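You operate a simulated robot arm through the tools that you are given. There is no shell and no other tool. Be economical: measure what you need, move in short steps, check, and stop when the job is done.

Carry out the task below with a simulated two-armed robot. There is one attempt and no reset: what you move stays moved.

JOB
Hold the open tin on the near end of the blue cabinet top steady with one hand, lift the felt pad out of it with the other and set it down on the near end of the blue cabinet top.

Only the result counts: the job must be done as asked and must still hold three seconds after the hand-in. Knocking over, shifting, dropping, spilling or breaking anything else fails it.

ROBOT AND FRAMES
Two 6-joint arms with two-finger parallel grippers on one trunk, on a base that drives. Base frame: it is fixed to the floor where the robot stands at the start and does not move with it; the origin is under the middle of the robot, x ahead of it, y to its left, z up; the surface under the hand at the start is at about z = 0.85. Lengths are in m, angles in degrees, forces in N, time in s.
The left shoulder is at the start at [-0.089, 0.177, 0.806], the right one opposite. With the tool pointing down near the work surface each hand reaches from about 0.1 to 0.7 m from the robot's upright axis, wherever it stands, measured 20 degrees to its own side. Places, roughly: felt pad (5x4x4 cm) [0.5, 0, 0.9]; near end of the blue cabinet top [0.7, 0.2, 0.8]. Payload 1.57 kg a hand.
Tool frame (each hand has its own): the origin (TCP) lies between the finger pads and is the grasp point; the fingertips stand 0.03 m ahead of it; z points along the fingers, y is the line along which they close. The gripper opens to 0.08 m. The fingers are 0.017 m wide and 0.012 m thick; the gripper's body (0.04 by 0.082 m) begins 0.08 m behind the TCP.
Orientation is that of the tool frame in the base frame, as [roll, pitch, yaw] about the fixed x, y, z axes, in that order (R = Rz(yaw) Ry(pitch) Rx(roll)). With the fingers straight down and closing along the base's y, the tool's x points along the base's -x, its y along +y and its z along -z.

CONTROLS
- The arms move only by the tool send_rows. It takes "left_moves", "right_moves" or both (then of equal length, played together; a hand with none holds still); each is text: rows parted by semicolons, each of 7 numbers parted by spaces: the shift along the tool's x, y, z in mm, then the turn, a rotation vector about the tool's x, y, z in degrees, then the opening, from 0 (shut) to 1 (fully open). In form: x y z wx wy wz gripper; .... A call has 1 to 8 rows; each row is the pose to reach, as a shift and turn from the pose commanded when the call began, along the tool's axes at that moment. Each row takes 0.2 s and may step no farther than 0.05 m and 8.6 degrees from the row before; otherwise, or with a gripper value out of range, the whole call is refused. Where a pose cannot be reached the arm comes as near as it can. A force on the tool above 40 N (or 10 N above the force at the start of the call, whichever is more), or a blocked arm, ends the call early, and 0.2 s more pass. The fingers move at their own pace (about 0.072 m/s each) and stop on an object; they squeeze with about 43 N. The grip force told is the motor's: it shows also when the fingers shut on nothing. Time passes only in rows, and 0.2 s behind the last, so rows that repeat a pose let the fingers close. It gives the time, the measured TCP pose, the force on the tool (base axes), the opening and the grip force at its end, in the units of the frame above (readings bear some noise), with the torque about the TCP (base axes, N m) and any sound that the robot's microphone picked up.
- Cameras (640 x 400 px; columns grow to the right, rows downward): "scene" is now at [0.0414, 0.0202, 1.533]; the picture's right is [0.24, -0.97, 0.00], its down [-0.69, -0.17, -0.71] and it looks along [0.69, 0.17, -0.71] (base axes); focal length 262 px, centre (320, 200). "left" rides on the left gripper at [0.072, 0.007, -0.122] in its tool frame; the picture's right is [-0.09, 1.00, 0.00], its down [-0.84, -0.08, -0.54] and it looks along [-0.54, -0.05, 0.84] (tool axes); focal length 238 px, centre (320, 200). "right" rides on the right gripper at [0.072, -0.007, -0.122] in its tool frame; the picture's right is [0.09, 1.00, 0.00], its down [-0.84, 0.08, -0.54] and it looks along [-0.54, 0.05, 0.84] (tool axes); focal length 238 px, centre (320, 200). There is no depth. A picture from a camera that has moved, and an enlarged one, comes with that camera's place and axes in the base frame and with its lens.
- snapshot(camera): a new picture of that camera. The clock stands still meanwhile.
- raise_lower(by): slides the trunk up (or, below 0, down) by that many m; the arms and the scene camera ride with it, the base frame stays. It gives what a move gives, with no picture.
- roll_base(legs): drives the robot by 1 to 6 legs, each [ahead, left, turn to the left] in m, m and degrees, along the robot's own axes; the way and the turn of a leg run together, so that a leg with both is an arc; at most 1.5 m and 180 degrees a leg. The arms and the cameras ride along, it lands a little off, and it stops where it bumps. It gives what a move gives.
- turn_head(pan, tilt): turns the head with the scene camera to pan (to the left, within 143 degrees either way) and tilt (down, from -29 to 69), counted from straight ahead of the robot. It gives what a move gives.
- inspect(camera, box): a new picture of the part [left, top, right, bottom] of that camera's present view, enlarged. The clock stands still meanwhile.
- finish_job(): hands the job in; it is judged then, once.

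Go step by step. Nothing tells you exact positions but the pictures and the camera data: compare them with the known pose of the tool, close in by small moves and look again before you grip or let go. The budget is 120 turns and 92 pictures, counting those below and the enlarged ones. Unless the task says otherwise, let go and move clear before handing in, and close with one line.

The tools are called after "Call:" as a command line: name --argument value ..., lists and objects as JSON in quotes. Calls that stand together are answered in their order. send_rows: Moves the arms, as the interface text tells. Its arguments: {"type":"object","properties":{"left_moves":{"type":"string"},"right_moves":{"type":"string"}},"required":[]} The other tools are called the same way: raise_lower (by) slides the trunk up or down; roll_base (legs) drives the base; turn_head (pan, tilt) turns the head that bears the scene camera; snapshot (camera) takes a picture; inspect (camera, box) takes an enlarged picture of a part of a camera's view; finish_job () hands the job in.

At the start:

```text
t: 0.0
left_tcp_pos: [0.4377, 0.3691, 1.1477]
left_ee_rot: [-180.0, 0.1, 180.0]
left_ft_force: [0.3, -0.4, 0.8]
left_ft_torque: [0.02, -0.01, -0.01]
left_width: 0.08
left_gripper_force: 0.1
right_tcp_pos: [0.4075, -0.0728, 1.1577]
right_ee_rot: [179.9, -0.1, 179.9]
right_ft_force: [0.1, 0.0, -0.4]
right_ft_torque: [-0.01, 0.01, 0.03]
right_width: 0.0802
right_gripper_force: 0.0
trunk travel left (down, up): [-0.25, 0.078]
robot x, y, heading: [-0.0, -0.001, 0.3]
head pan, tilt: [13.8, 44.9]
```

scene: 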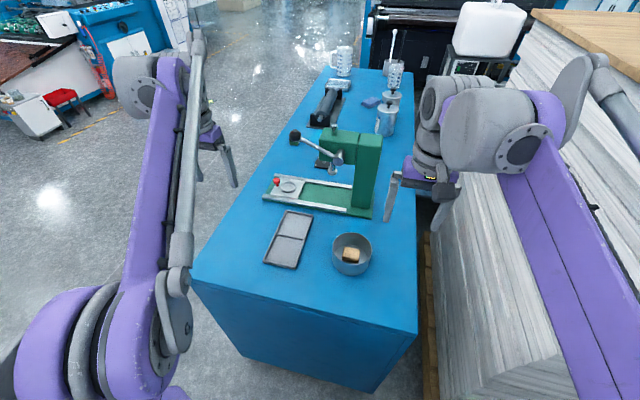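
right: 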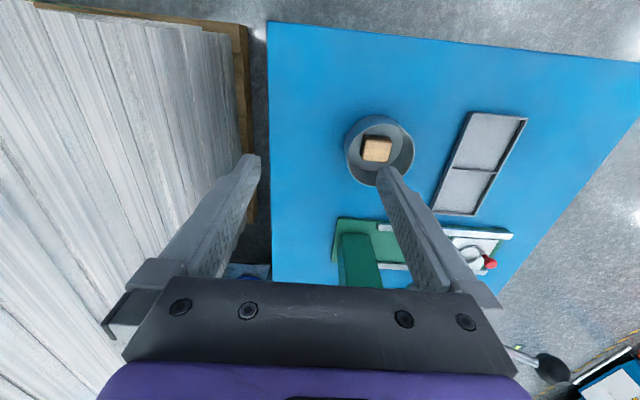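
left: 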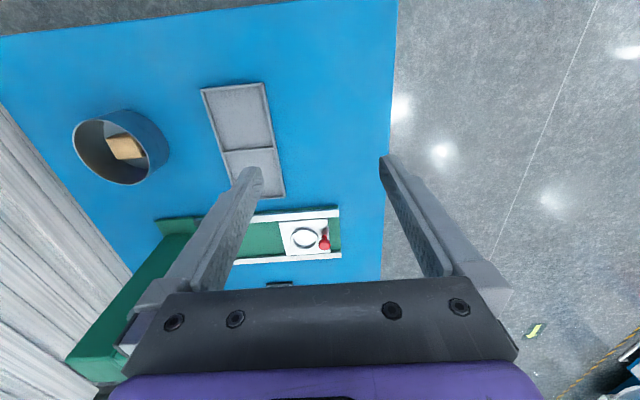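

The tin with the pad sits near (0.48, 0.03), right of a tray and in front of a green press. I'll enlarge the views to measure it.

Call:
inspect --camera "scene" --box '[240, 190, 400, 290]'

Call:
inspect --camera "right" --box '[300, 90, 460, 190]'

Call:
inspect --camera "left" --box '[40, 90, 200, 190]'

```text
4.00 times, centred on (320, 240) of scene
camera zoom: at [0.0414, 0.0202, 1.533], right [0.24, -0.97, 0.0], down [-0.69, -0.17, -0.71], along [0.69, 0.17, -0.71], focal length 1049 px, centre (320, 40)
```

zoom: 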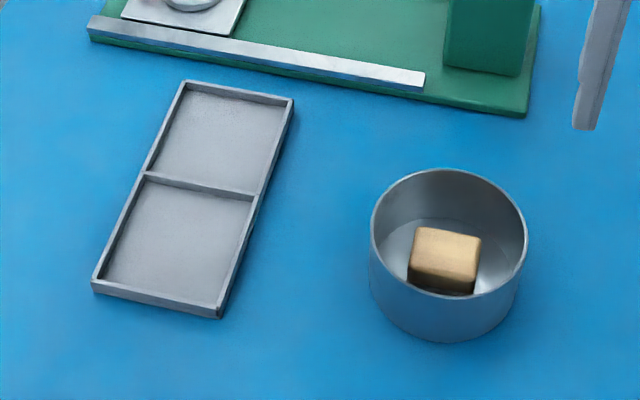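

```text
4.00 times, centred on (380, 140) of right
camera zoom: at [0.3356, -0.0809, 1.2802], right [-0.09, 1.0, 0.0], down [0.84, 0.08, 0.54], along [0.54, 0.05, -0.84], focal length 953 px, centre (80, 440)
```

zoom: 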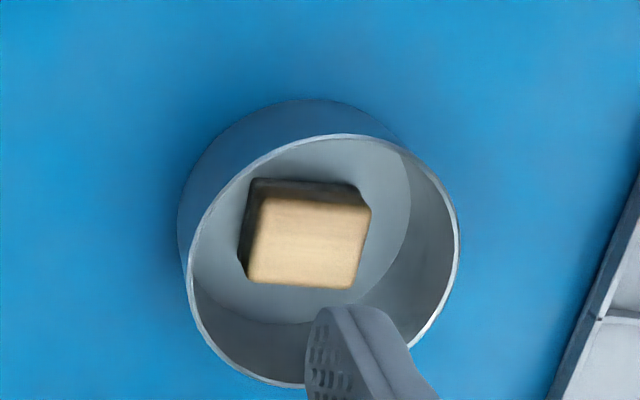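

```text
4.00 times, centred on (120, 140) of left
camera zoom: at [0.3649, 0.3757, 1.2696], right [0.09, 1.0, 0.0], down [0.84, -0.08, 0.54], along [0.54, -0.05, -0.84], focal length 953 px, centre (1120, 440)
```

zoom: 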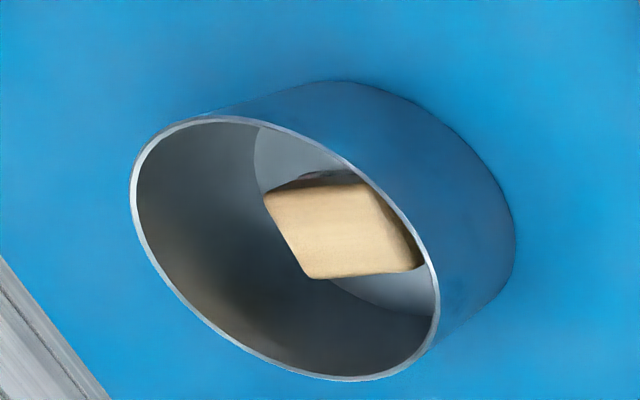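

The rim centre comes out at about (0.482, 0.035, 0.905), with an outer radius of 0.056. The pad centre is about (0.477, 0.030), with its long side along y.

The left hand will grip the +y wall, leaning back towards the robot. The right hand will take the pad across x, leaning towards -y. First I move both to a hover.

Call:
send_rows --left_moves "-1.5 -34 15 0 -2.5 0 1; -3 -68 30 0 -5 0 1; -4.5 -102 45 0 -7.5 0 1; -6 -136 60 0 -10 0 1; -7.5 -170 75 0 -12.5 0 1; -9 -204 90 0 -15 0 1; -10.5 -238 105 0 -17.5 0 1; -12 -270 115 0 -20 0 0.6" --right_moves "-6 -13 0 0 0 -8.5 1; -12 -26 0 0 0 -17 1; -18 -39 0 0 0 -25.5 1; -24 -52 0 0 0 -34 1; -30 -65 0 0 0 -42.5 1; -36 -78 0 0 0 -51 1; -42 -91 0 0 0 -59.5 1; -48 -104 0 0 0 -68 1"

Call:
snapshot --camera "left"

Call:
snapshot --camera "scene"

```text
t: 1.8
left_tcp_pos: [0.4534, 0.0984, 1.0318]
left_ee_rot: [-180.0, 20.1, -180.0]
left_ft_force: [0.3, 0.3, 0.6]
left_ft_torque: [0.01, 0.0, 0.0]
left_width: 0.0481
left_gripper_force: 0.2
right_tcp_pos: [0.4548, -0.1766, 1.1568]
right_ee_rot: [180.0, 0.1, -111.9]
right_ft_force: [0.8, -0.8, -0.3]
right_ft_torque: [-0.01, 0.0, -0.02]
right_width: 0.0799
right_gripper_force: 0.1
trunk travel left (down, up): [-0.25, 0.078]
robot x, y, heading: [-0.0013, 0.0001, -0.1]
head pan, tilt: [13.8, 44.9]
```

```text
85 pictures are left
camera left: at [0.3434, 0.1042, 1.1227], right [0.09, 1.0, 0.03], down [0.6, -0.08, 0.8], along [0.8, -0.05, -0.6], focal length 238 px, centre (320, 200)
```

left: 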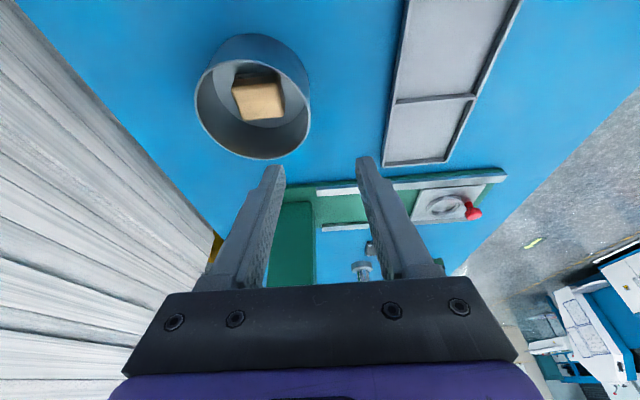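

```text
84 pictures are left
camera scene: at [0.0416, 0.0194, 1.533], right [0.24, -0.97, 0.0], down [-0.69, -0.17, -0.71], along [0.69, 0.17, -0.71], focal length 262 px, centre (320, 200)
```

scene: 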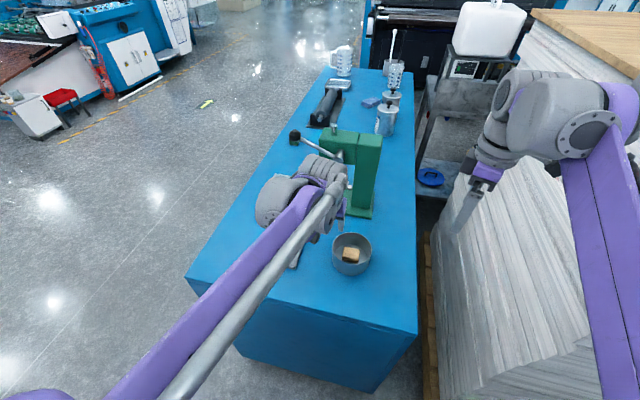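

The left hand is hovering back and to the left of the tin, and nothing is in the way. I'll enlarge the tin to refine the wall position.

Call:
inspect --camera "left" --box '[170, 20, 330, 170]'

Call:
inspect --camera "scene" --box '[300, 210, 400, 290]'

```text
2.67 times, centred on (250, 95) of left
camera zoom: at [0.3434, 0.1042, 1.1227], right [0.09, 1.0, 0.03], down [0.6, -0.08, 0.8], along [0.8, -0.05, -0.6], focal length 636 px, centre (507, 480)
```

zoom: 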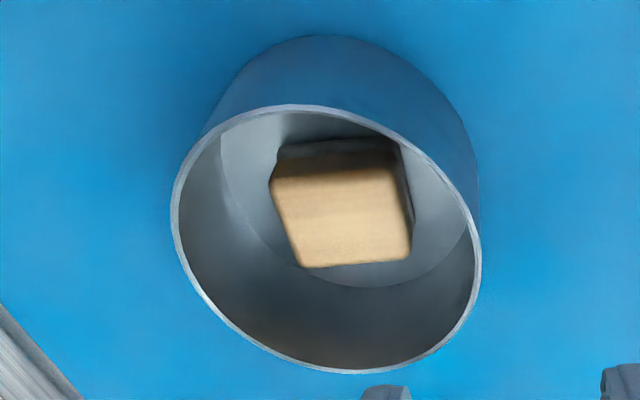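

```text
5.00 times, centred on (350, 250) of scene
camera zoom: at [0.0416, 0.0194, 1.533], right [0.24, -0.97, 0.0], down [-0.69, -0.17, -0.71], along [0.69, 0.17, -0.71], focal length 1311 px, centre (170, -50)
```

zoom: 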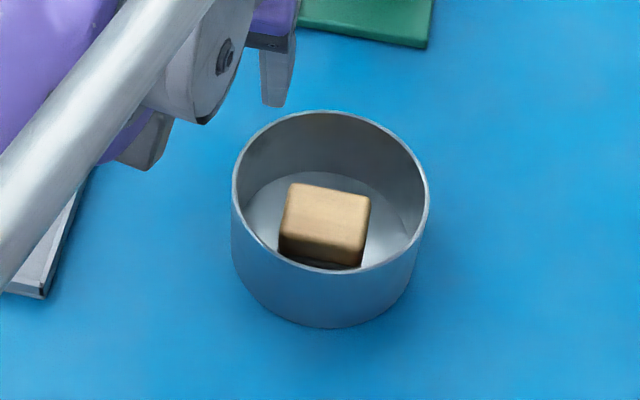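

The wall's +y side is near y = 0.087. I'll bring the left hand just above the rim with a narrow opening and finish the right hand's yaw.

Call:
send_rows --left_moves "1 -4 20 0 0 0 0.35; 2 -8 40 0 0 0 0.35; 4.3 -11.9 60 0 0 0 0.35; 4.3 -11.9 75 0 0 0 0.35" --right_moves "0 0 0 0 0 -7 1; 0 0 0 0 0 -14 1; 0 0 0 0 0 -21.9 1; 0 0 0 0 0 -21.9 0.75"

Call:
inspect --camera "left" --box '[160, 0, 480, 200]'

Call:
inspect --camera "scene" --box '[300, 210, 400, 290]'

Call:
snapshot --camera "right"

```text
t: 2.8
left_tcp_pos: [0.4728, 0.0873, 0.9592]
left_ee_rot: [-179.9, 20.1, -179.9]
left_ft_force: [0.2, -0.4, 1.0]
left_ft_torque: [-0.01, 0.05, -0.02]
left_width: 0.0281
left_gripper_force: 0.0
right_tcp_pos: [0.4554, -0.1771, 1.1581]
right_ee_rot: [-180.0, -0.1, -89.9]
right_ft_force: [0.3, 0.8, 1.0]
right_ft_torque: [0.01, 0.03, 0.02]
right_width: 0.0599
right_gripper_force: 0.0
trunk travel left (down, up): [-0.25, 0.078]
robot x, y, heading: [-0.0015, 0.0021, -0.3]
head pan, tilt: [13.8, 44.9]
```

```text
2.00 times, centred on (320, 100) of left
camera zoom: at [0.3633, 0.0936, 1.0497], right [0.09, 1.0, 0.03], down [0.6, -0.08, 0.8], along [0.79, -0.05, -0.61], focal length 477 px, centre (320, 400)
```

zoom: 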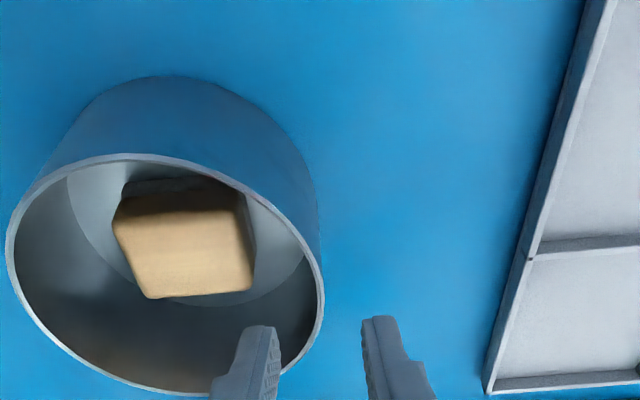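

```text
5.00 times, centred on (350, 250) of scene
camera zoom: at [0.0418, 0.0202, 1.533], right [0.24, -0.97, 0.0], down [-0.69, -0.17, -0.71], along [0.69, 0.17, -0.71], focal length 1311 px, centre (170, -50)
```

zoom: 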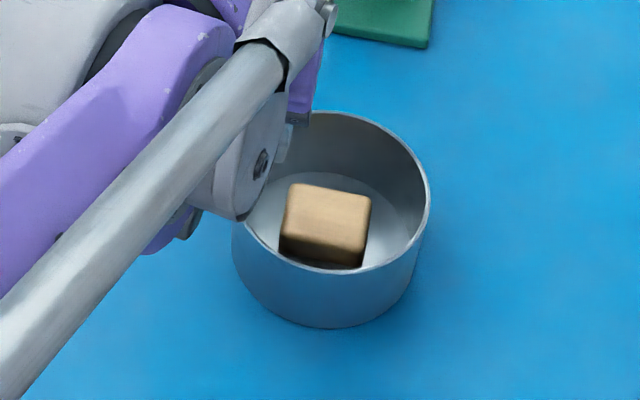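

```text
79 pictures are left
camera right: at [0.4627, -0.2505, 1.2797], right [-1.0, -0.09, 0.0], down [-0.08, 0.84, 0.54], along [-0.05, 0.54, -0.84], focal length 238 px, centre (320, 200)
```

right: 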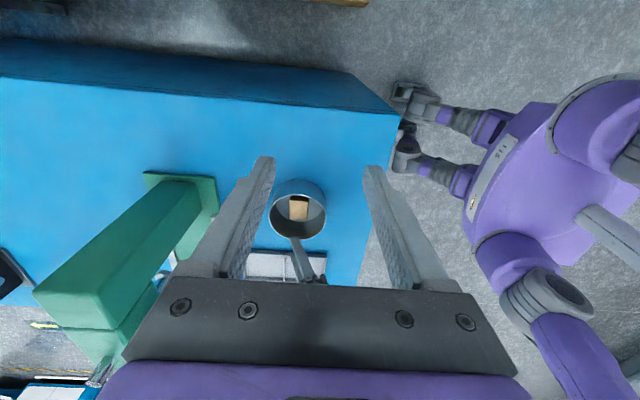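

The fingers straddle the wall, centred to within about 1 mm. I'll lower the left hand straight down and then check before closing.

Call:
send_rows --left_moves "4.5 0 14 0 0 0 0.35; 8.5 0 28 0 0 0 0.35; 13 0 42 0 0 0 0.35; 17 0 55 0 0 0 0.35"

Call:
snapshot --camera "left"

Call:
inspect --camera "right" --box '[220, 140, 380, 300]'

```text
t: 3.8
left_tcp_pos: [0.4748, 0.0862, 0.9015]
left_ee_rot: [179.9, 20.0, 180.0]
left_ft_force: [-0.3, -0.5, 0.2]
left_ft_torque: [-0.02, 0.01, -0.05]
left_width: 0.028
left_gripper_force: 0.1
right_tcp_pos: [0.4558, -0.1777, 1.1582]
right_ee_rot: [-179.9, 0.0, -90.1]
right_ft_force: [-0.5, -0.4, 0.4]
right_ft_torque: [-0.01, 0.02, 0.02]
right_width: 0.0599
right_gripper_force: 0.1
trunk travel left (down, up): [-0.25, 0.078]
robot x, y, heading: [-0.0004, -0.0002, -0.1]
head pan, tilt: [13.8, 44.9]
```

```text
78 pictures are left
camera left: at [0.3645, 0.0933, 0.9914], right [0.09, 1.0, 0.03], down [0.6, -0.08, 0.8], along [0.79, -0.05, -0.61], focal length 238 px, centre (320, 200)
```

left: 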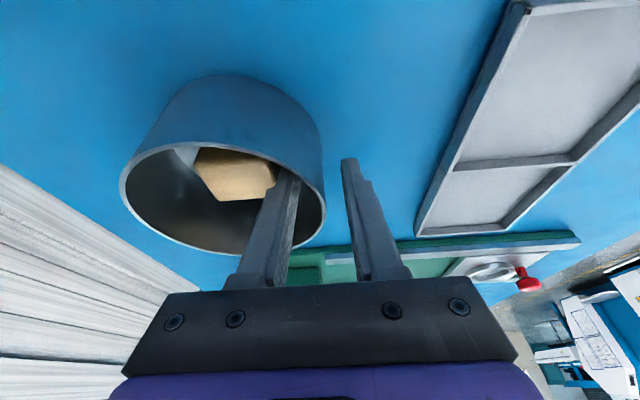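

```text
2.50 times, centred on (300, 220) of right
camera zoom: at [0.4624, -0.2505, 1.2798], right [-1.0, -0.09, 0.0], down [-0.08, 0.84, 0.54], along [-0.05, 0.54, -0.84], focal length 596 px, centre (370, 150)
```

zoom: 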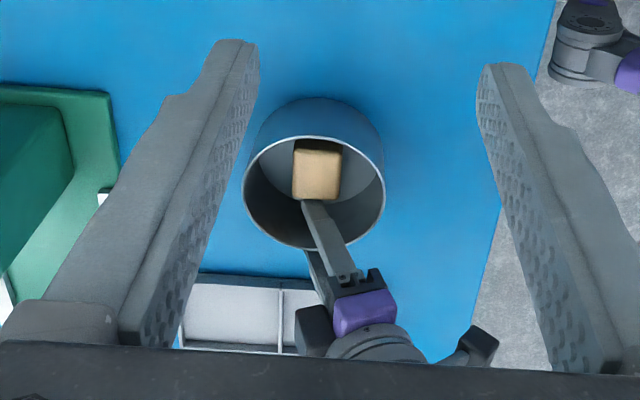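

The inner finger is inside the wall and clear of the pad, and the outer finger is outside. I'll close gently.

Call:
send_rows --left_moves "0 1 0 0 0 0 0.2; 0 1 0 0 0 0 0.1; 0 1 0 0 0 0 0; 0 1 0 0 0 0 0; 0 1 0 0 0 0 0"

Call:
snapshot --camera "left"

Call:
inspect --camera "right" --box '[220, 140, 380, 300]'

```text
t: 5.0
left_tcp_pos: [0.4737, 0.088, 0.9013]
left_ee_rot: [179.9, 20.0, -180.0]
left_ft_force: [-0.3, -0.8, 1.7]
left_ft_torque: [-0.31, -0.03, 0.03]
left_width: 0.0059
left_gripper_force: 25.9
right_tcp_pos: [0.4557, -0.1778, 1.1574]
right_ee_rot: [180.0, -0.1, -90.1]
right_ft_force: [-0.3, -0.1, 0.0]
right_ft_torque: [-0.01, -0.01, 0.02]
right_width: 0.0601
right_gripper_force: 0.1
trunk travel left (down, up): [-0.25, 0.078]
robot x, y, heading: [0.0013, 0.0028, -0.2]
head pan, tilt: [13.8, 44.9]
```

```text
76 pictures are left
camera left: at [0.3643, 0.0949, 0.9924], right [0.09, 1.0, 0.03], down [0.6, -0.08, 0.8], along [0.79, -0.05, -0.6], focal length 238 px, centre (320, 200)
```

left: 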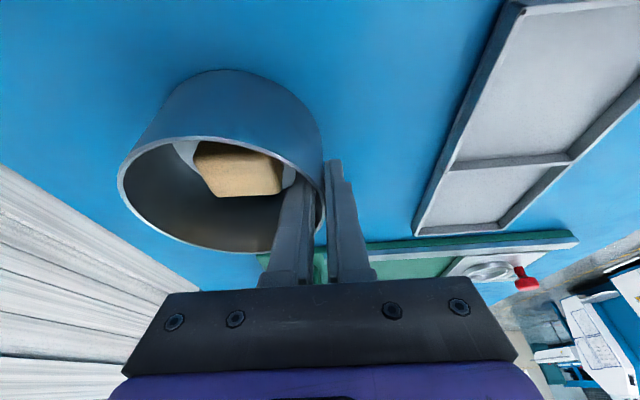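

```text
2.50 times, centred on (300, 220) of right
camera zoom: at [0.4622, -0.2505, 1.2799], right [-1.0, -0.09, 0.0], down [-0.08, 0.84, 0.54], along [-0.05, 0.54, -0.84], focal length 596 px, centre (370, 150)
```

zoom: 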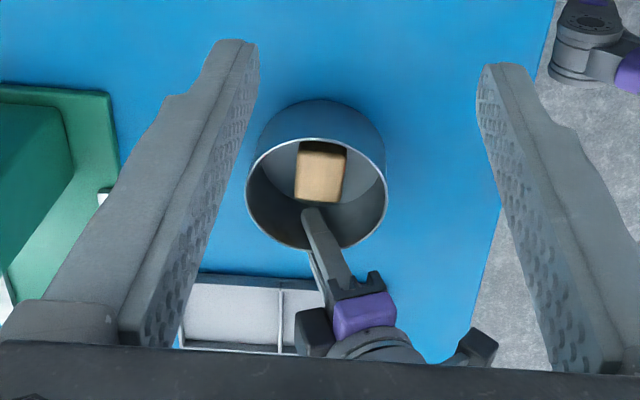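

The tin is held: the grip force is 26 N and it moved about 1 mm. Next the right hand leans 20° towards -y and approaches to a point above and right of the tin.

Call:
send_rows --right_moves "-25 -4 21 0 -4 0 0.75; -51 -8 43 0 -8 0 0.75; -77 -12 64 0 -12 0 0.75; -102 -16 86 0 -16 0 0.75; -128 -20.3 107 0 -20 0 0.75; -128 -20.3 107 0 -20 0 0.75"

Call:
snapshot --camera "right"

Call:
snapshot --camera "scene"

```text
t: 6.4
left_tcp_pos: [0.475, 0.0885, 0.902]
left_ee_rot: [180.0, 20.0, -180.0]
left_ft_force: [0.3, -0.3, 1.5]
left_ft_torque: [-0.27, 0.05, 0.0]
left_width: 0.006
left_gripper_force: 26.0
right_tcp_pos: [0.4744, -0.0484, 1.0542]
right_ee_rot: [180.0, 20.2, -90.1]
right_ft_force: [-0.9, -0.6, -0.7]
right_ft_torque: [-0.03, 0.07, 0.03]
right_width: 0.06
right_gripper_force: 0.0
trunk travel left (down, up): [-0.25, 0.078]
robot x, y, heading: [-0.0013, -0.0014, 0.1]
head pan, tilt: [13.8, 44.9]
```

```text
74 pictures are left
camera right: at [0.4807, -0.1594, 1.1445], right [-1.0, -0.08, -0.03], down [-0.08, 0.6, 0.8], along [-0.05, 0.8, -0.6], focal length 238 px, centre (320, 200)
```

right: 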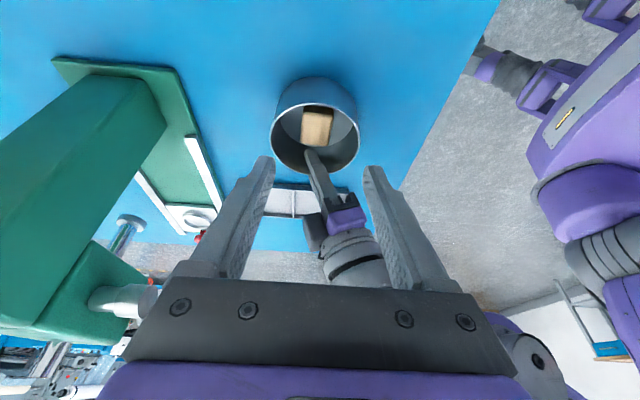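

```text
73 pictures are left
camera scene: at [0.0413, 0.0201, 1.533], right [0.24, -0.97, 0.0], down [-0.69, -0.17, -0.71], along [0.69, 0.17, -0.71], focal length 262 px, centre (320, 200)
```

scene: 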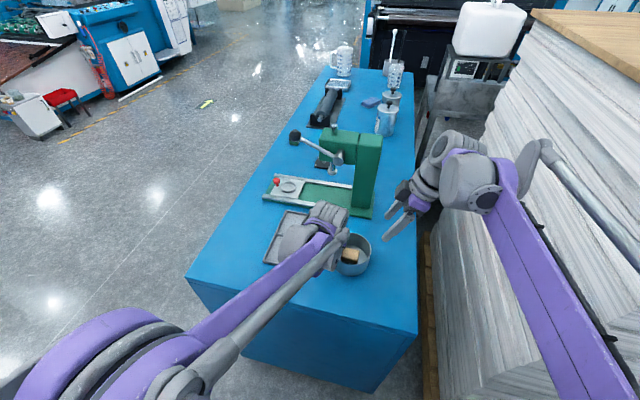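

The layout is clear, with the wrists well apart. I'll move the right hand to just above the pad.

Call:
send_rows --right_moves "-10 -0.5 25 0 0 0 0.75; -20 -1 50 0 0 0 0.75; -30 -1.6 75 0 0 0 0.75; -38.2 -1.6 98 0 0 0 0.75; -38.2 -1.6 98 0 0 0 0.75"

Call:
snapshot --camera "right"

Call:
inspect --camera "scene" --box '[270, 180, 430, 290]'

Call:
snapshot --camera "left"

```text
t: 7.6
left_tcp_pos: [0.4753, 0.0888, 0.9027]
left_ee_rot: [180.0, 20.1, -180.0]
left_ft_force: [0.8, -1.3, 1.4]
left_ft_torque: [-0.31, 0.06, 0.0]
left_width: 0.0062
left_gripper_force: 25.9
right_tcp_pos: [0.475, 0.0192, 0.9728]
right_ee_rot: [-180.0, 20.0, -90.1]
right_ft_force: [0.3, 0.4, 1.2]
right_ft_torque: [0.01, 0.0, -0.03]
right_width: 0.0601
right_gripper_force: 0.0
trunk travel left (down, up): [-0.25, 0.078]
robot x, y, heading: [0.0048, -0.0023, 0.1]
head pan, tilt: [13.8, 44.9]
```

```text
72 pictures are left
camera right: at [0.4819, -0.0909, 1.0616], right [-1.0, -0.08, -0.03], down [-0.08, 0.6, 0.8], along [-0.05, 0.79, -0.61], focal length 238 px, centre (320, 200)
```

right: 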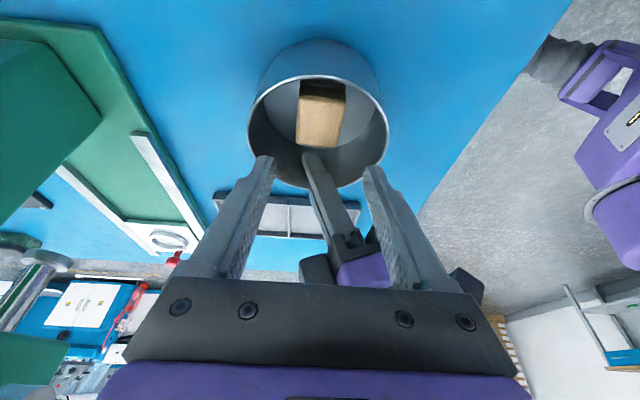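

```text
3.64 times, centred on (350, 235) of scene
camera zoom: at [0.0413, 0.0202, 1.533], right [0.24, -0.97, 0.0], down [-0.69, -0.17, -0.71], along [0.69, 0.17, -0.71], focal length 954 px, centre (211, 73)
```

zoom: 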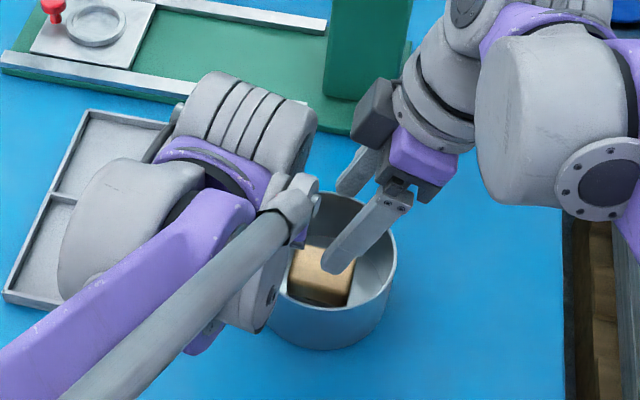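

```text
70 pictures are left
camera left: at [0.3643, 0.0949, 0.9924], right [0.09, 1.0, 0.03], down [0.6, -0.08, 0.8], along [0.79, -0.05, -0.6], focal length 238 px, centre (320, 200)
```

left: 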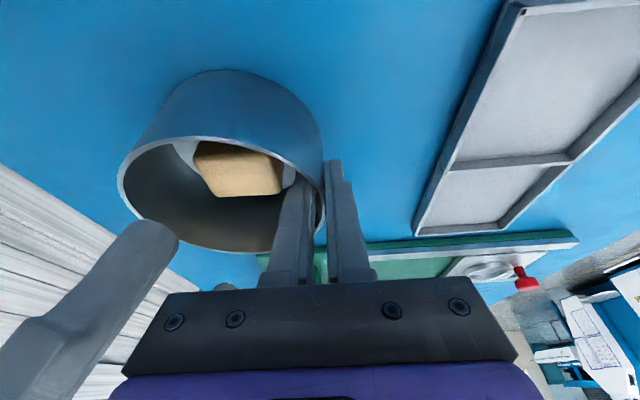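

The pad is centred under the fingers at x ≈ 0.477, y ≈ 0.024. I'll descend halfway and look.

Call:
send_rows --right_moves "8 -2 21 0 0 0 0.75; 15.4 -2 42.3 0 0 0 0.75; 15.4 -2 42.3 0 0 0 0.75"

Call:
snapshot --camera "right"

Call:
snapshot --camera "left"

Call:
inspect --camera "scene" --box '[310, 210, 400, 280]'

```text
t: 8.4
left_tcp_pos: [0.4756, 0.0889, 0.9024]
left_ee_rot: [180.0, 19.9, 180.0]
left_ft_force: [-0.1, 0.4, 2.6]
left_ft_torque: [-0.28, 0.09, 0.0]
left_width: 0.0059
left_gripper_force: 26.4
right_tcp_pos: [0.4763, 0.0199, 0.9286]
right_ee_rot: [180.0, 20.1, -90.1]
right_ft_force: [-0.4, -0.1, -0.3]
right_ft_torque: [0.01, 0.03, -0.01]
right_width: 0.0598
right_gripper_force: 0.0
trunk travel left (down, up): [-0.25, 0.078]
robot x, y, heading: [-0.0006, -0.0002, 0.0]
head pan, tilt: [13.8, 44.9]
```

```text
69 pictures are left
camera right: at [0.483, -0.0906, 1.0181], right [-1.0, -0.08, -0.03], down [-0.08, 0.6, 0.8], along [-0.05, 0.79, -0.61], focal length 238 px, centre (320, 200)
```

right: 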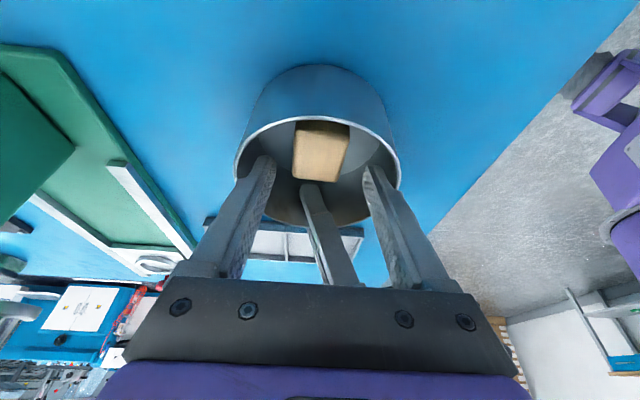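

```text
68 pictures are left
camera left: at [0.3642, 0.095, 0.9924], right [0.09, 1.0, 0.03], down [0.6, -0.08, 0.8], along [0.79, -0.05, -0.6], focal length 238 px, centre (320, 200)
```

left: 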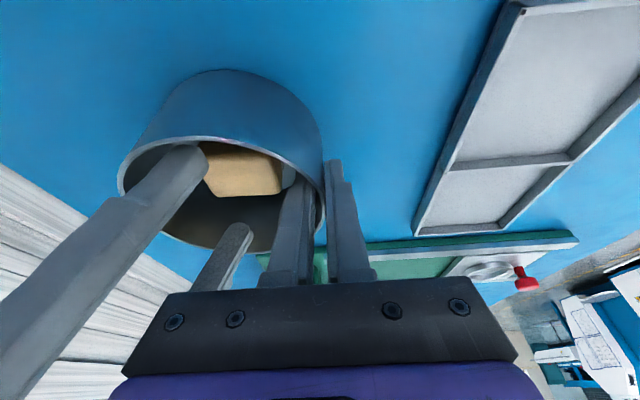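

```text
5.71 times, centred on (355, 245) of scene
camera zoom: at [0.0413, 0.0203, 1.533], right [0.24, -0.97, 0.0], down [-0.69, -0.17, -0.71], along [0.69, 0.17, -0.71], focal length 1498 px, centre (120, -57)
```

zoom: 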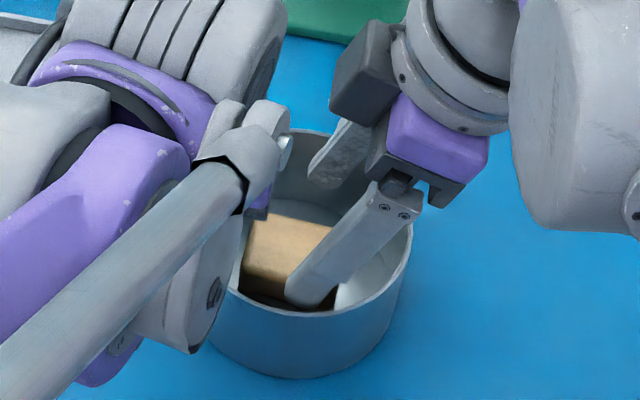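

Both fingers are inside the rim with the pad between them, so I'll narrow the opening slightly and go down the rest.

Call:
send_rows --right_moves "0 -1 0 0 0 0 0.68; 3.5 -1 10 0 0 0 0.68; 7 -1 20 0 0 0 0.68; 10.6 -1 29 0 0 0 0.68; 10.6 -1 29 0 0 0 0.68"

Call:
snapshot --camera "right"

Call:
inspect --camera "scene" --box '[310, 210, 400, 280]'

```text
t: 9.6
left_tcp_pos: [0.4748, 0.0887, 0.9028]
left_ee_rot: [-180.0, 20.0, 180.0]
left_ft_force: [2.2, -1.2, 1.8]
left_ft_torque: [-0.23, 0.2, 0.04]
left_width: 0.0063
left_gripper_force: 26.0
right_tcp_pos: [0.4803, 0.0192, 0.8976]
right_ee_rot: [-179.9, 20.0, -90.1]
right_ft_force: [-1.3, 4.0, 2.4]
right_ft_torque: [-0.11, -0.11, 0.06]
right_width: 0.0524
right_gripper_force: 0.0
trunk travel left (down, up): [-0.25, 0.078]
robot x, y, heading: [0.0012, -0.0023, 0.2]
head pan, tilt: [13.8, 44.9]
```

```text
66 pictures are left
camera right: at [0.4861, -0.0906, 0.9871], right [-1.0, -0.09, -0.03], down [-0.08, 0.6, 0.8], along [-0.05, 0.79, -0.6], focal length 238 px, centre (320, 200)
```

right: 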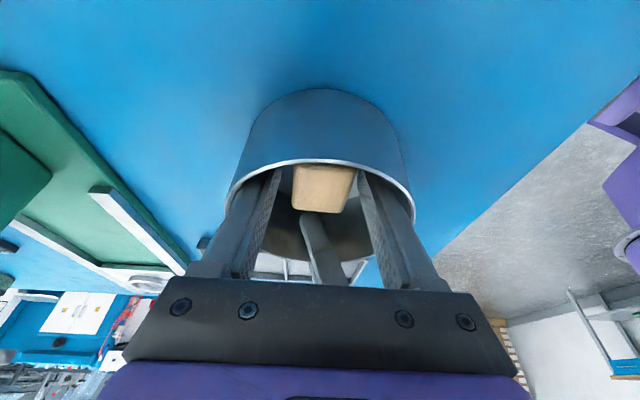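

```text
5.71 times, centred on (355, 245) of scene
camera zoom: at [0.0411, 0.0204, 1.533], right [0.24, -0.97, 0.0], down [-0.69, -0.17, -0.71], along [0.69, 0.17, -0.71], focal length 1498 px, centre (120, -57)
```

zoom: 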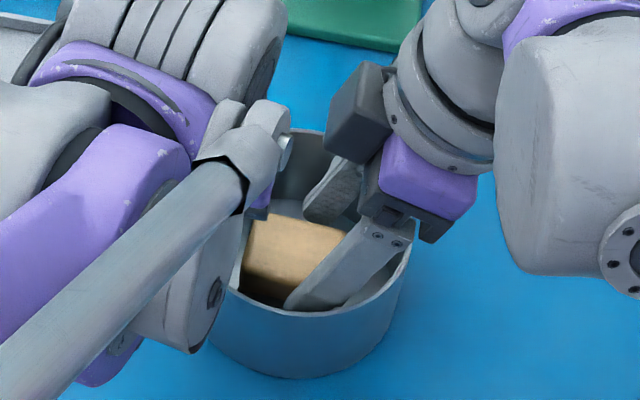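

There's a light 4 N touch at the rim, and the pad lies between the fingers. Closing now should draw the fingers away from the rim.

Call:
send_rows --right_moves "0 1.5 0 0 0 0 0.6; 0 1.5 0 0 0 0 0.5; 0 1.5 0 0 0 0 0.4; 0 1.5 0 0 0 0 0.3; 0 1.5 0 0 0 0 0.3"

Call:
snapshot --camera "right"

```text
t: 10.8
left_tcp_pos: [0.4748, 0.0878, 0.9032]
left_ee_rot: [-179.9, 20.1, 180.0]
left_ft_force: [-0.7, 0.4, 2.8]
left_ft_torque: [-0.25, 0.04, -0.02]
left_width: 0.006
left_gripper_force: 26.1
right_tcp_pos: [0.4777, 0.0191, 0.897]
right_ee_rot: [180.0, 20.0, -90.1]
right_ft_force: [0.7, 0.3, -0.1]
right_ft_torque: [-0.02, 0.01, 0.02]
right_width: 0.0387
right_gripper_force: 42.7
trunk travel left (down, up): [-0.25, 0.078]
robot x, y, heading: [-0.0006, 0.0004, -0.1]
head pan, tilt: [13.8, 44.9]
```

```text
64 pictures are left
camera right: at [0.4847, -0.0905, 0.9874], right [-1.0, -0.08, -0.03], down [-0.08, 0.6, 0.8], along [-0.05, 0.79, -0.61], focal length 238 px, centre (320, 200)
```

right: 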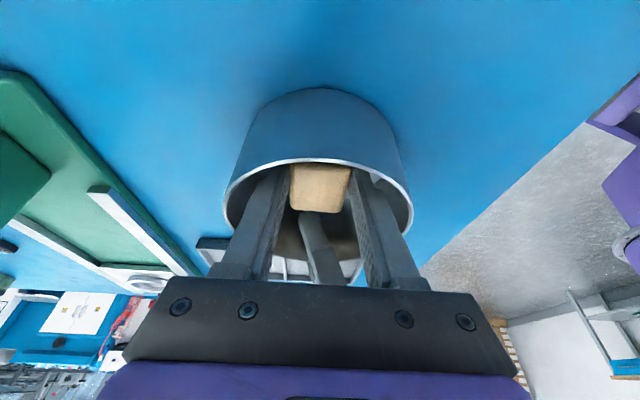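

The pad is gripped at 38.7 mm and the rim contact is gone. I'll lift straight up 100 mm.

Call:
send_rows --right_moves "-3.4 0 -9.4 0 0 0 0.3; -8.5 0 -23.5 0 0 0 0.3; -17 0 -47 0 0 0 0.3; -25.5 0 -70.5 0 0 0 0.3; -34 0 -94 0 0 0 0.3; -34 0 -94 0 0 0 0.3"

Call:
snapshot --camera "right"

Call:
snapshot --camera "scene"

```text
t: 12.2
left_tcp_pos: [0.4742, 0.0882, 0.9021]
left_ee_rot: [-180.0, 20.0, -180.0]
left_ft_force: [-0.6, 0.2, 2.5]
left_ft_torque: [-0.28, 0.09, -0.01]
left_width: 0.006
left_gripper_force: 25.5
right_tcp_pos: [0.4789, 0.0204, 0.9975]
right_ee_rot: [-180.0, 19.9, -90.1]
right_ft_force: [0.9, -0.2, -0.1]
right_ft_torque: [0.02, -0.01, 0.0]
right_width: 0.0239
right_gripper_force: 0.0
trunk travel left (down, up): [-0.25, 0.078]
robot x, y, heading: [0.0012, -0.002, -0.3]
head pan, tilt: [13.8, 44.9]
```

```text
63 pictures are left
camera right: at [0.4851, -0.0889, 1.0878], right [-1.0, -0.08, -0.03], down [-0.08, 0.6, 0.8], along [-0.05, 0.79, -0.61], focal length 238 px, centre (320, 200)
```

right: 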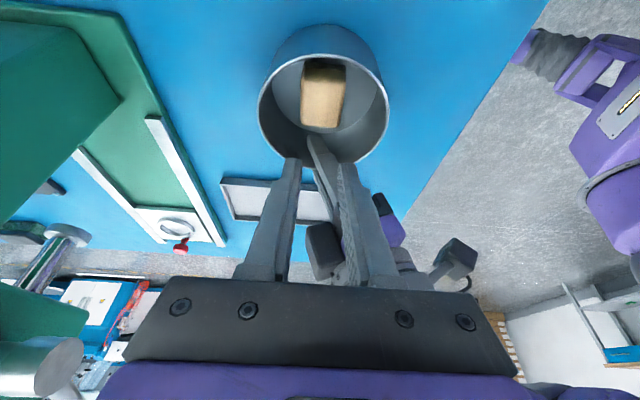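

```text
62 pictures are left
camera scene: at [0.0413, 0.0203, 1.533], right [0.24, -0.97, 0.0], down [-0.69, -0.17, -0.71], along [0.69, 0.17, -0.71], focal length 262 px, centre (320, 200)
```

scene: 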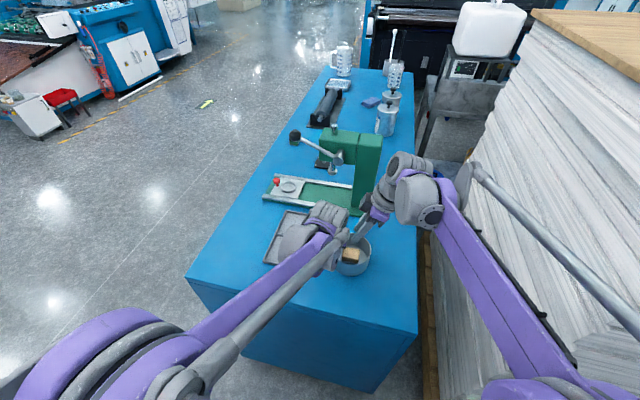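

The pad slipped out and is back on the tin floor, so the grip was probably too high. The tin is still held. I'll measure the pad's height more closely.

Call:
inspect --camera "right" --box '[240, 10, 400, 110]'

Call:
inspect --camera "left" --box '[120, 110, 340, 260]'

Call:
inspect --camera "scene" --box '[310, 220, 390, 280]'

```text
4.00 times, centred on (320, 60) of right
camera zoom: at [0.4851, -0.0889, 1.0878], right [-1.0, -0.08, -0.03], down [-0.08, 0.6, 0.8], along [-0.05, 0.79, -0.61], focal length 953 px, centre (320, 760)
```

zoom: 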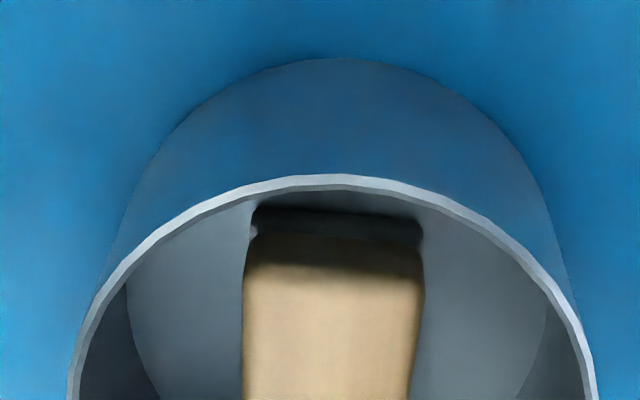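

```text
2.67 times, centred on (230, 185) of left
camera zoom: at [0.3642, 0.095, 0.9924], right [0.09, 1.0, 0.03], down [0.6, -0.08, 0.8], along [0.79, -0.05, -0.6], focal length 636 px, centre (560, 240)
```

zoom: 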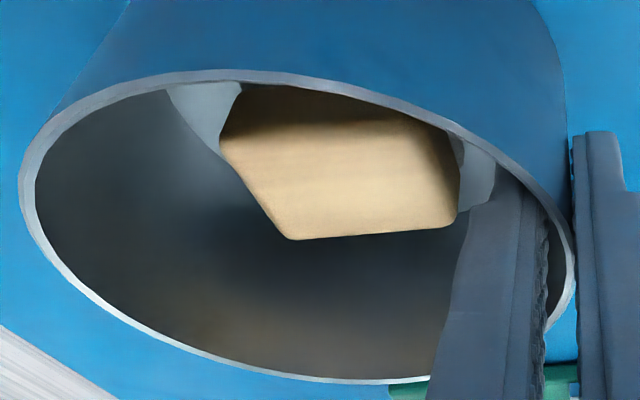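

```text
6.67 times, centred on (350, 250) of scene
camera zoom: at [0.0413, 0.0203, 1.533], right [0.24, -0.97, 0.0], down [-0.69, -0.17, -0.71], along [0.69, 0.17, -0.71], focal length 1748 px, centre (120, -133)
```

zoom: 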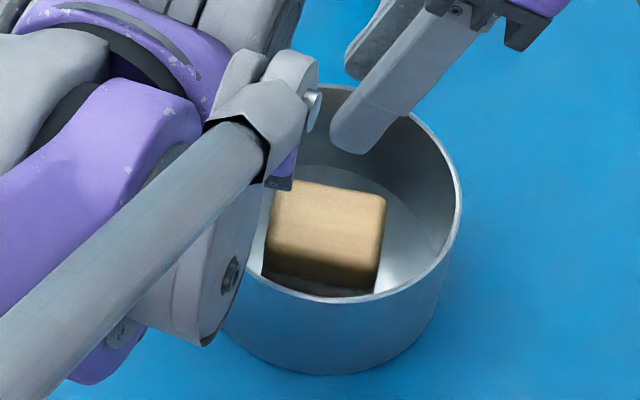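

The pad top is about z = 0.888 and its centre is about (0.476, 0.035), so the last grip was too shallow and about 1 cm off centre. I'll regrip deeper, better centred and with a full squeeze.

Call:
send_rows --right_moves "0 2 15 0 0 0 0.65; 5 2 35 0 0 0 0.65; 15 2 66.4 0 0 0 0.65; 15 2 66.4 0 0 0 0.65"

Call:
snapshot --camera "right"

Call:
inspect --camera "left" --box '[100, 100, 340, 260]'

```text
t: 13.2
left_tcp_pos: [0.4749, 0.0888, 0.9039]
left_ee_rot: [180.0, 20.0, -179.9]
left_ft_force: [0.3, 0.2, 1.9]
left_ft_torque: [-0.27, 0.08, 0.04]
left_width: 0.0057
left_gripper_force: 25.8
right_tcp_pos: [0.4759, 0.03, 0.9279]
right_ee_rot: [180.0, 20.1, -90.1]
right_ft_force: [-0.2, -0.1, 0.5]
right_ft_torque: [-0.01, -0.01, 0.05]
right_width: 0.052
right_gripper_force: 0.1
trunk travel left (down, up): [-0.25, 0.078]
robot x, y, heading: [0.0003, -0.0009, 0.1]
head pan, tilt: [13.8, 44.9]
```

```text
58 pictures are left
camera right: at [0.482, -0.0806, 1.0184], right [-1.0, -0.08, -0.03], down [-0.08, 0.6, 0.8], along [-0.05, 0.79, -0.61], focal length 238 px, centre (320, 200)
```

right: 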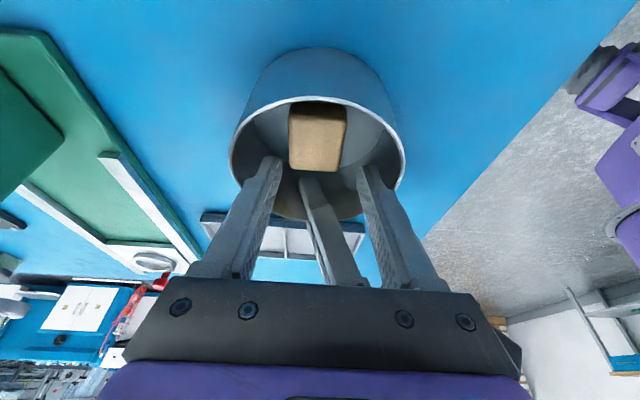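

```text
2.50 times, centred on (220, 180) of left
camera zoom: at [0.3642, 0.0949, 0.9924], right [0.09, 1.0, 0.03], down [0.6, -0.08, 0.8], along [0.79, -0.05, -0.6], focal length 596 px, centre (570, 250)
```

zoom: 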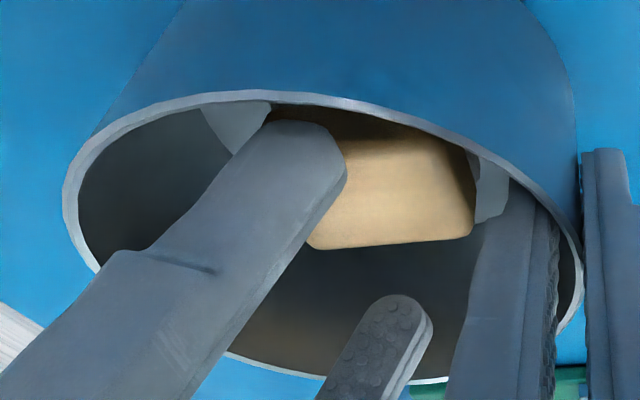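

The views agree on a pad top of about 0.882 and a centre y of about 0.031. I'll go down slowly to TCP z ≈ 0.886 while watching the force.

Call:
send_rows --right_moves "6 -1 10 0 0 0 0.65; 10 -1 20 0 0 0 0.65; 14 -1 30 0 0 0 0.65; 18 -1 38 0 0 0 0.65; 18 -1 38 0 0 0 0.65"

Call:
snapshot --camera "right"

Call:
inspect --camera "left" --box '[100, 100, 340, 260]'

```text
t: 14.4
left_tcp_pos: [0.4743, 0.0878, 0.9023]
left_ee_rot: [-180.0, 20.0, 180.0]
left_ft_force: [0.9, -0.7, 1.8]
left_ft_torque: [-0.26, 0.05, 0.01]
left_width: 0.006
left_gripper_force: 25.7
right_tcp_pos: [0.4774, 0.0249, 0.8858]
right_ee_rot: [180.0, 19.9, -90.1]
right_ft_force: [0.4, 0.3, -0.1]
right_ft_torque: [0.03, 0.01, 0.03]
right_width: 0.052
right_gripper_force: 0.0
trunk travel left (down, up): [-0.25, 0.078]
robot x, y, heading: [-0.0039, -0.0006, 0.0]
head pan, tilt: [13.8, 44.9]
```

```text
56 pictures are left
camera right: at [0.4839, -0.0861, 0.9765], right [-1.0, -0.08, -0.03], down [-0.08, 0.6, 0.8], along [-0.05, 0.79, -0.61], focal length 238 px, centre (320, 200)
```

right: 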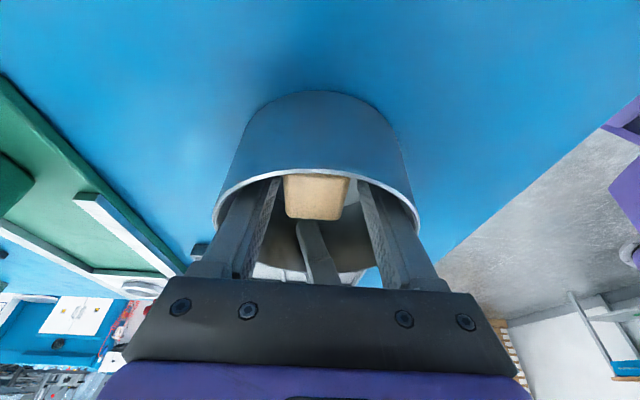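

```text
2.50 times, centred on (220, 180) of left
camera zoom: at [0.3642, 0.0949, 0.9924], right [0.09, 1.0, 0.03], down [0.6, -0.08, 0.8], along [0.79, -0.05, -0.6], focal length 596 px, centre (570, 250)
```

zoom: 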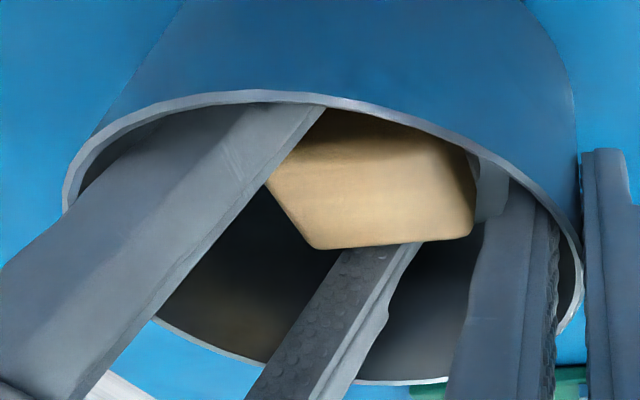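

No contact yet, and the fingers are well alongside the pad. I'll go down 4 mm more and close fully.

Call:
send_rows --right_moves "1 0 2.5 0 0 0 0.65; 0.5 0 5 0 0 0 0.65; 0.5 0 5 0 0 0 0.5; 0.5 0 5 0 0 0 0.3; 0.5 0 5 0 0 0 0; 0.5 0 5 0 0 0 0; 0.5 0 5 0 0 0 0; 0.5 0 5 0 0 0 0"

```text
t: 15.0
left_tcp_pos: [0.4753, 0.0889, 0.902]
left_ee_rot: [-180.0, 20.0, -179.9]
left_ft_force: [-0.3, 0.1, 0.7]
left_ft_torque: [-0.3, 0.47, 0.03]
left_width: 0.0057
left_gripper_force: 25.8
right_tcp_pos: [0.4769, 0.0249, 0.8838]
right_ee_rot: [-179.9, 20.1, -90.0]
right_ft_force: [0.4, -1.4, 13.5]
right_ft_torque: [-0.02, -0.01, 0.06]
right_width: 0.0439
right_gripper_force: 2.0
trunk travel left (down, up): [-0.25, 0.078]
robot x, y, heading: [-0.0011, 0.0002, 0.1]
head pan, tilt: [13.8, 44.9]
stopped in row 3 (right hand): the force on the tool passed its limit at 44 N (the readings are from after the stop); the commanded pose is now the measured one
```

The fingertips touched the tin floor at about z 0.853. I'll back off 2 mm and close fully.

Call:
send_rows --right_moves "-0.7 0 -1.9 0 0 0 0.55; -0.7 0 -1.9 0 0 0 0.4; -0.7 0 -1.9 0 0 0 0.2; -0.7 0 -1.9 0 0 0 0; -0.7 0 -1.9 0 0 0 0; -0.7 0 -1.9 0 0 0 0"

Call:
snapshot --camera "right"

Call:
inspect --camera "left" --box '[100, 100, 340, 260]'

```text
t: 16.4
left_tcp_pos: [0.476, 0.0884, 0.9021]
left_ee_rot: [180.0, 20.2, -180.0]
left_ft_force: [-2.8, -0.9, 6.5]
left_ft_torque: [-0.45, 0.33, -0.12]
left_width: 0.0059
left_gripper_force: 25.6
right_tcp_pos: [0.4785, 0.0254, 0.8872]
right_ee_rot: [-180.0, 19.9, -90.1]
right_ft_force: [0.0, 0.4, -0.3]
right_ft_torque: [0.02, 0.0, 0.0]
right_width: 0.0393
right_gripper_force: 42.9
trunk travel left (down, up): [-0.25, 0.078]
robot x, y, heading: [-0.0033, 0.0004, -0.0]
head pan, tilt: [13.8, 44.9]
```

```text
54 pictures are left
camera right: at [0.4841, -0.0853, 0.9769], right [-1.0, -0.08, -0.03], down [-0.08, 0.6, 0.8], along [-0.05, 0.8, -0.6], focal length 238 px, centre (320, 200)
```

right: 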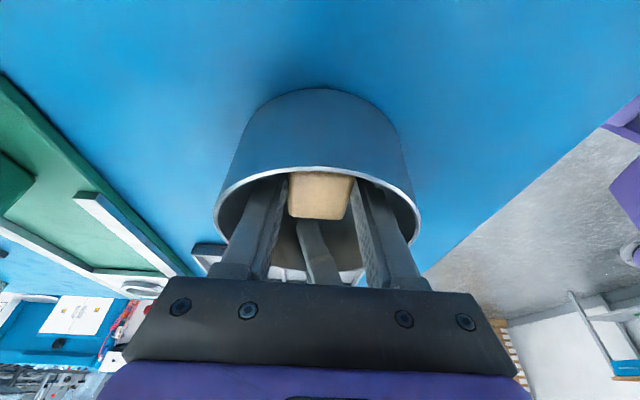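

```text
2.50 times, centred on (220, 180) of left
camera zoom: at [0.3642, 0.0949, 0.9921], right [0.09, 1.0, 0.03], down [0.6, -0.08, 0.8], along [0.8, -0.05, -0.6], focal length 596 px, centre (570, 250)
```

zoom: 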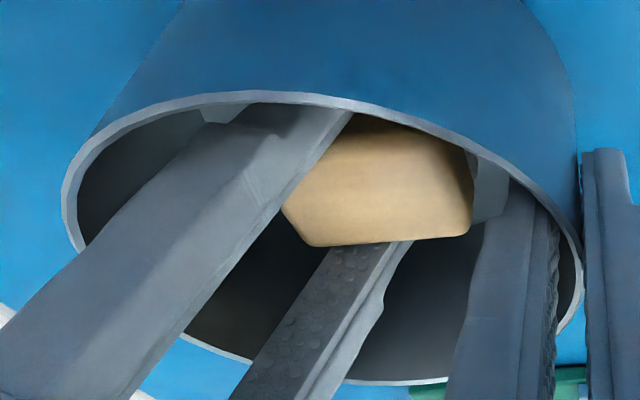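

Firm grip at 39 mm and 43 N. I'll lift slowly at first and check whether the pad follows.

Call:
send_rows --right_moves "-1 0 -2.8 0 0 0 0; -2.4 0 -6.6 0 0 0 0; -4.1 0 -11.3 0 0 0 0; -5.8 0 -16 0 0 0 0; -6.8 0 -18.8 0 0 0 0"

Call:
inspect --camera "left" --box '[100, 100, 340, 260]'

Call:
snapshot --camera "right"

```text
t: 17.6
left_tcp_pos: [0.4753, 0.0879, 0.9025]
left_ee_rot: [179.9, 20.1, 179.9]
left_ft_force: [-0.2, -0.7, 6.4]
left_ft_torque: [-0.42, 0.14, -0.09]
left_width: 0.006
left_gripper_force: 26.2
right_tcp_pos: [0.4761, 0.0238, 0.9065]
right_ee_rot: [-179.9, 20.0, -90.1]
right_ft_force: [0.0, -0.2, -1.6]
right_ft_torque: [-0.01, 0.01, -0.01]
right_width: 0.0392
right_gripper_force: 43.5
trunk travel left (down, up): [-0.25, 0.078]
robot x, y, heading: [0.0002, 0.0031, 0.2]
head pan, tilt: [13.8, 44.9]
```

```text
2.50 times, centred on (220, 180) of left
camera zoom: at [0.3643, 0.0949, 0.9921], right [0.09, 1.0, 0.03], down [0.6, -0.08, 0.8], along [0.8, -0.05, -0.6], focal length 596 px, centre (570, 250)
```

zoom: 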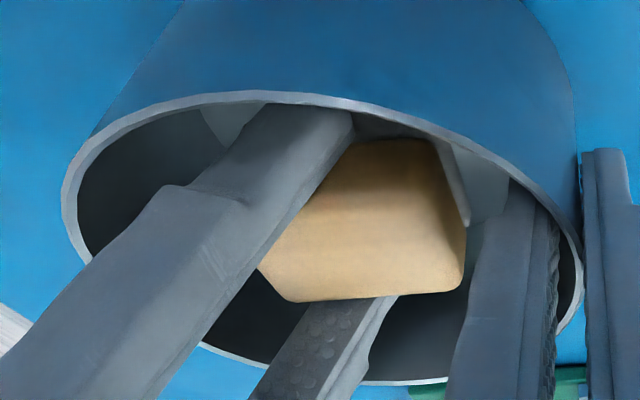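

```text
51 pictures are left
camera right: at [0.4828, -0.086, 0.9964], right [-1.0, -0.08, -0.03], down [-0.08, 0.6, 0.8], along [-0.05, 0.8, -0.6], focal length 238 px, centre (320, 200)
```

right: 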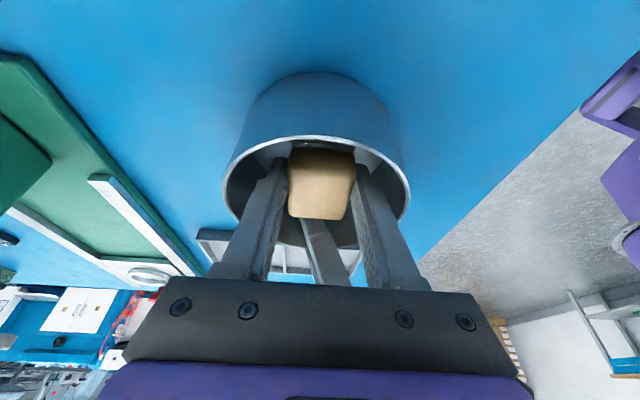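

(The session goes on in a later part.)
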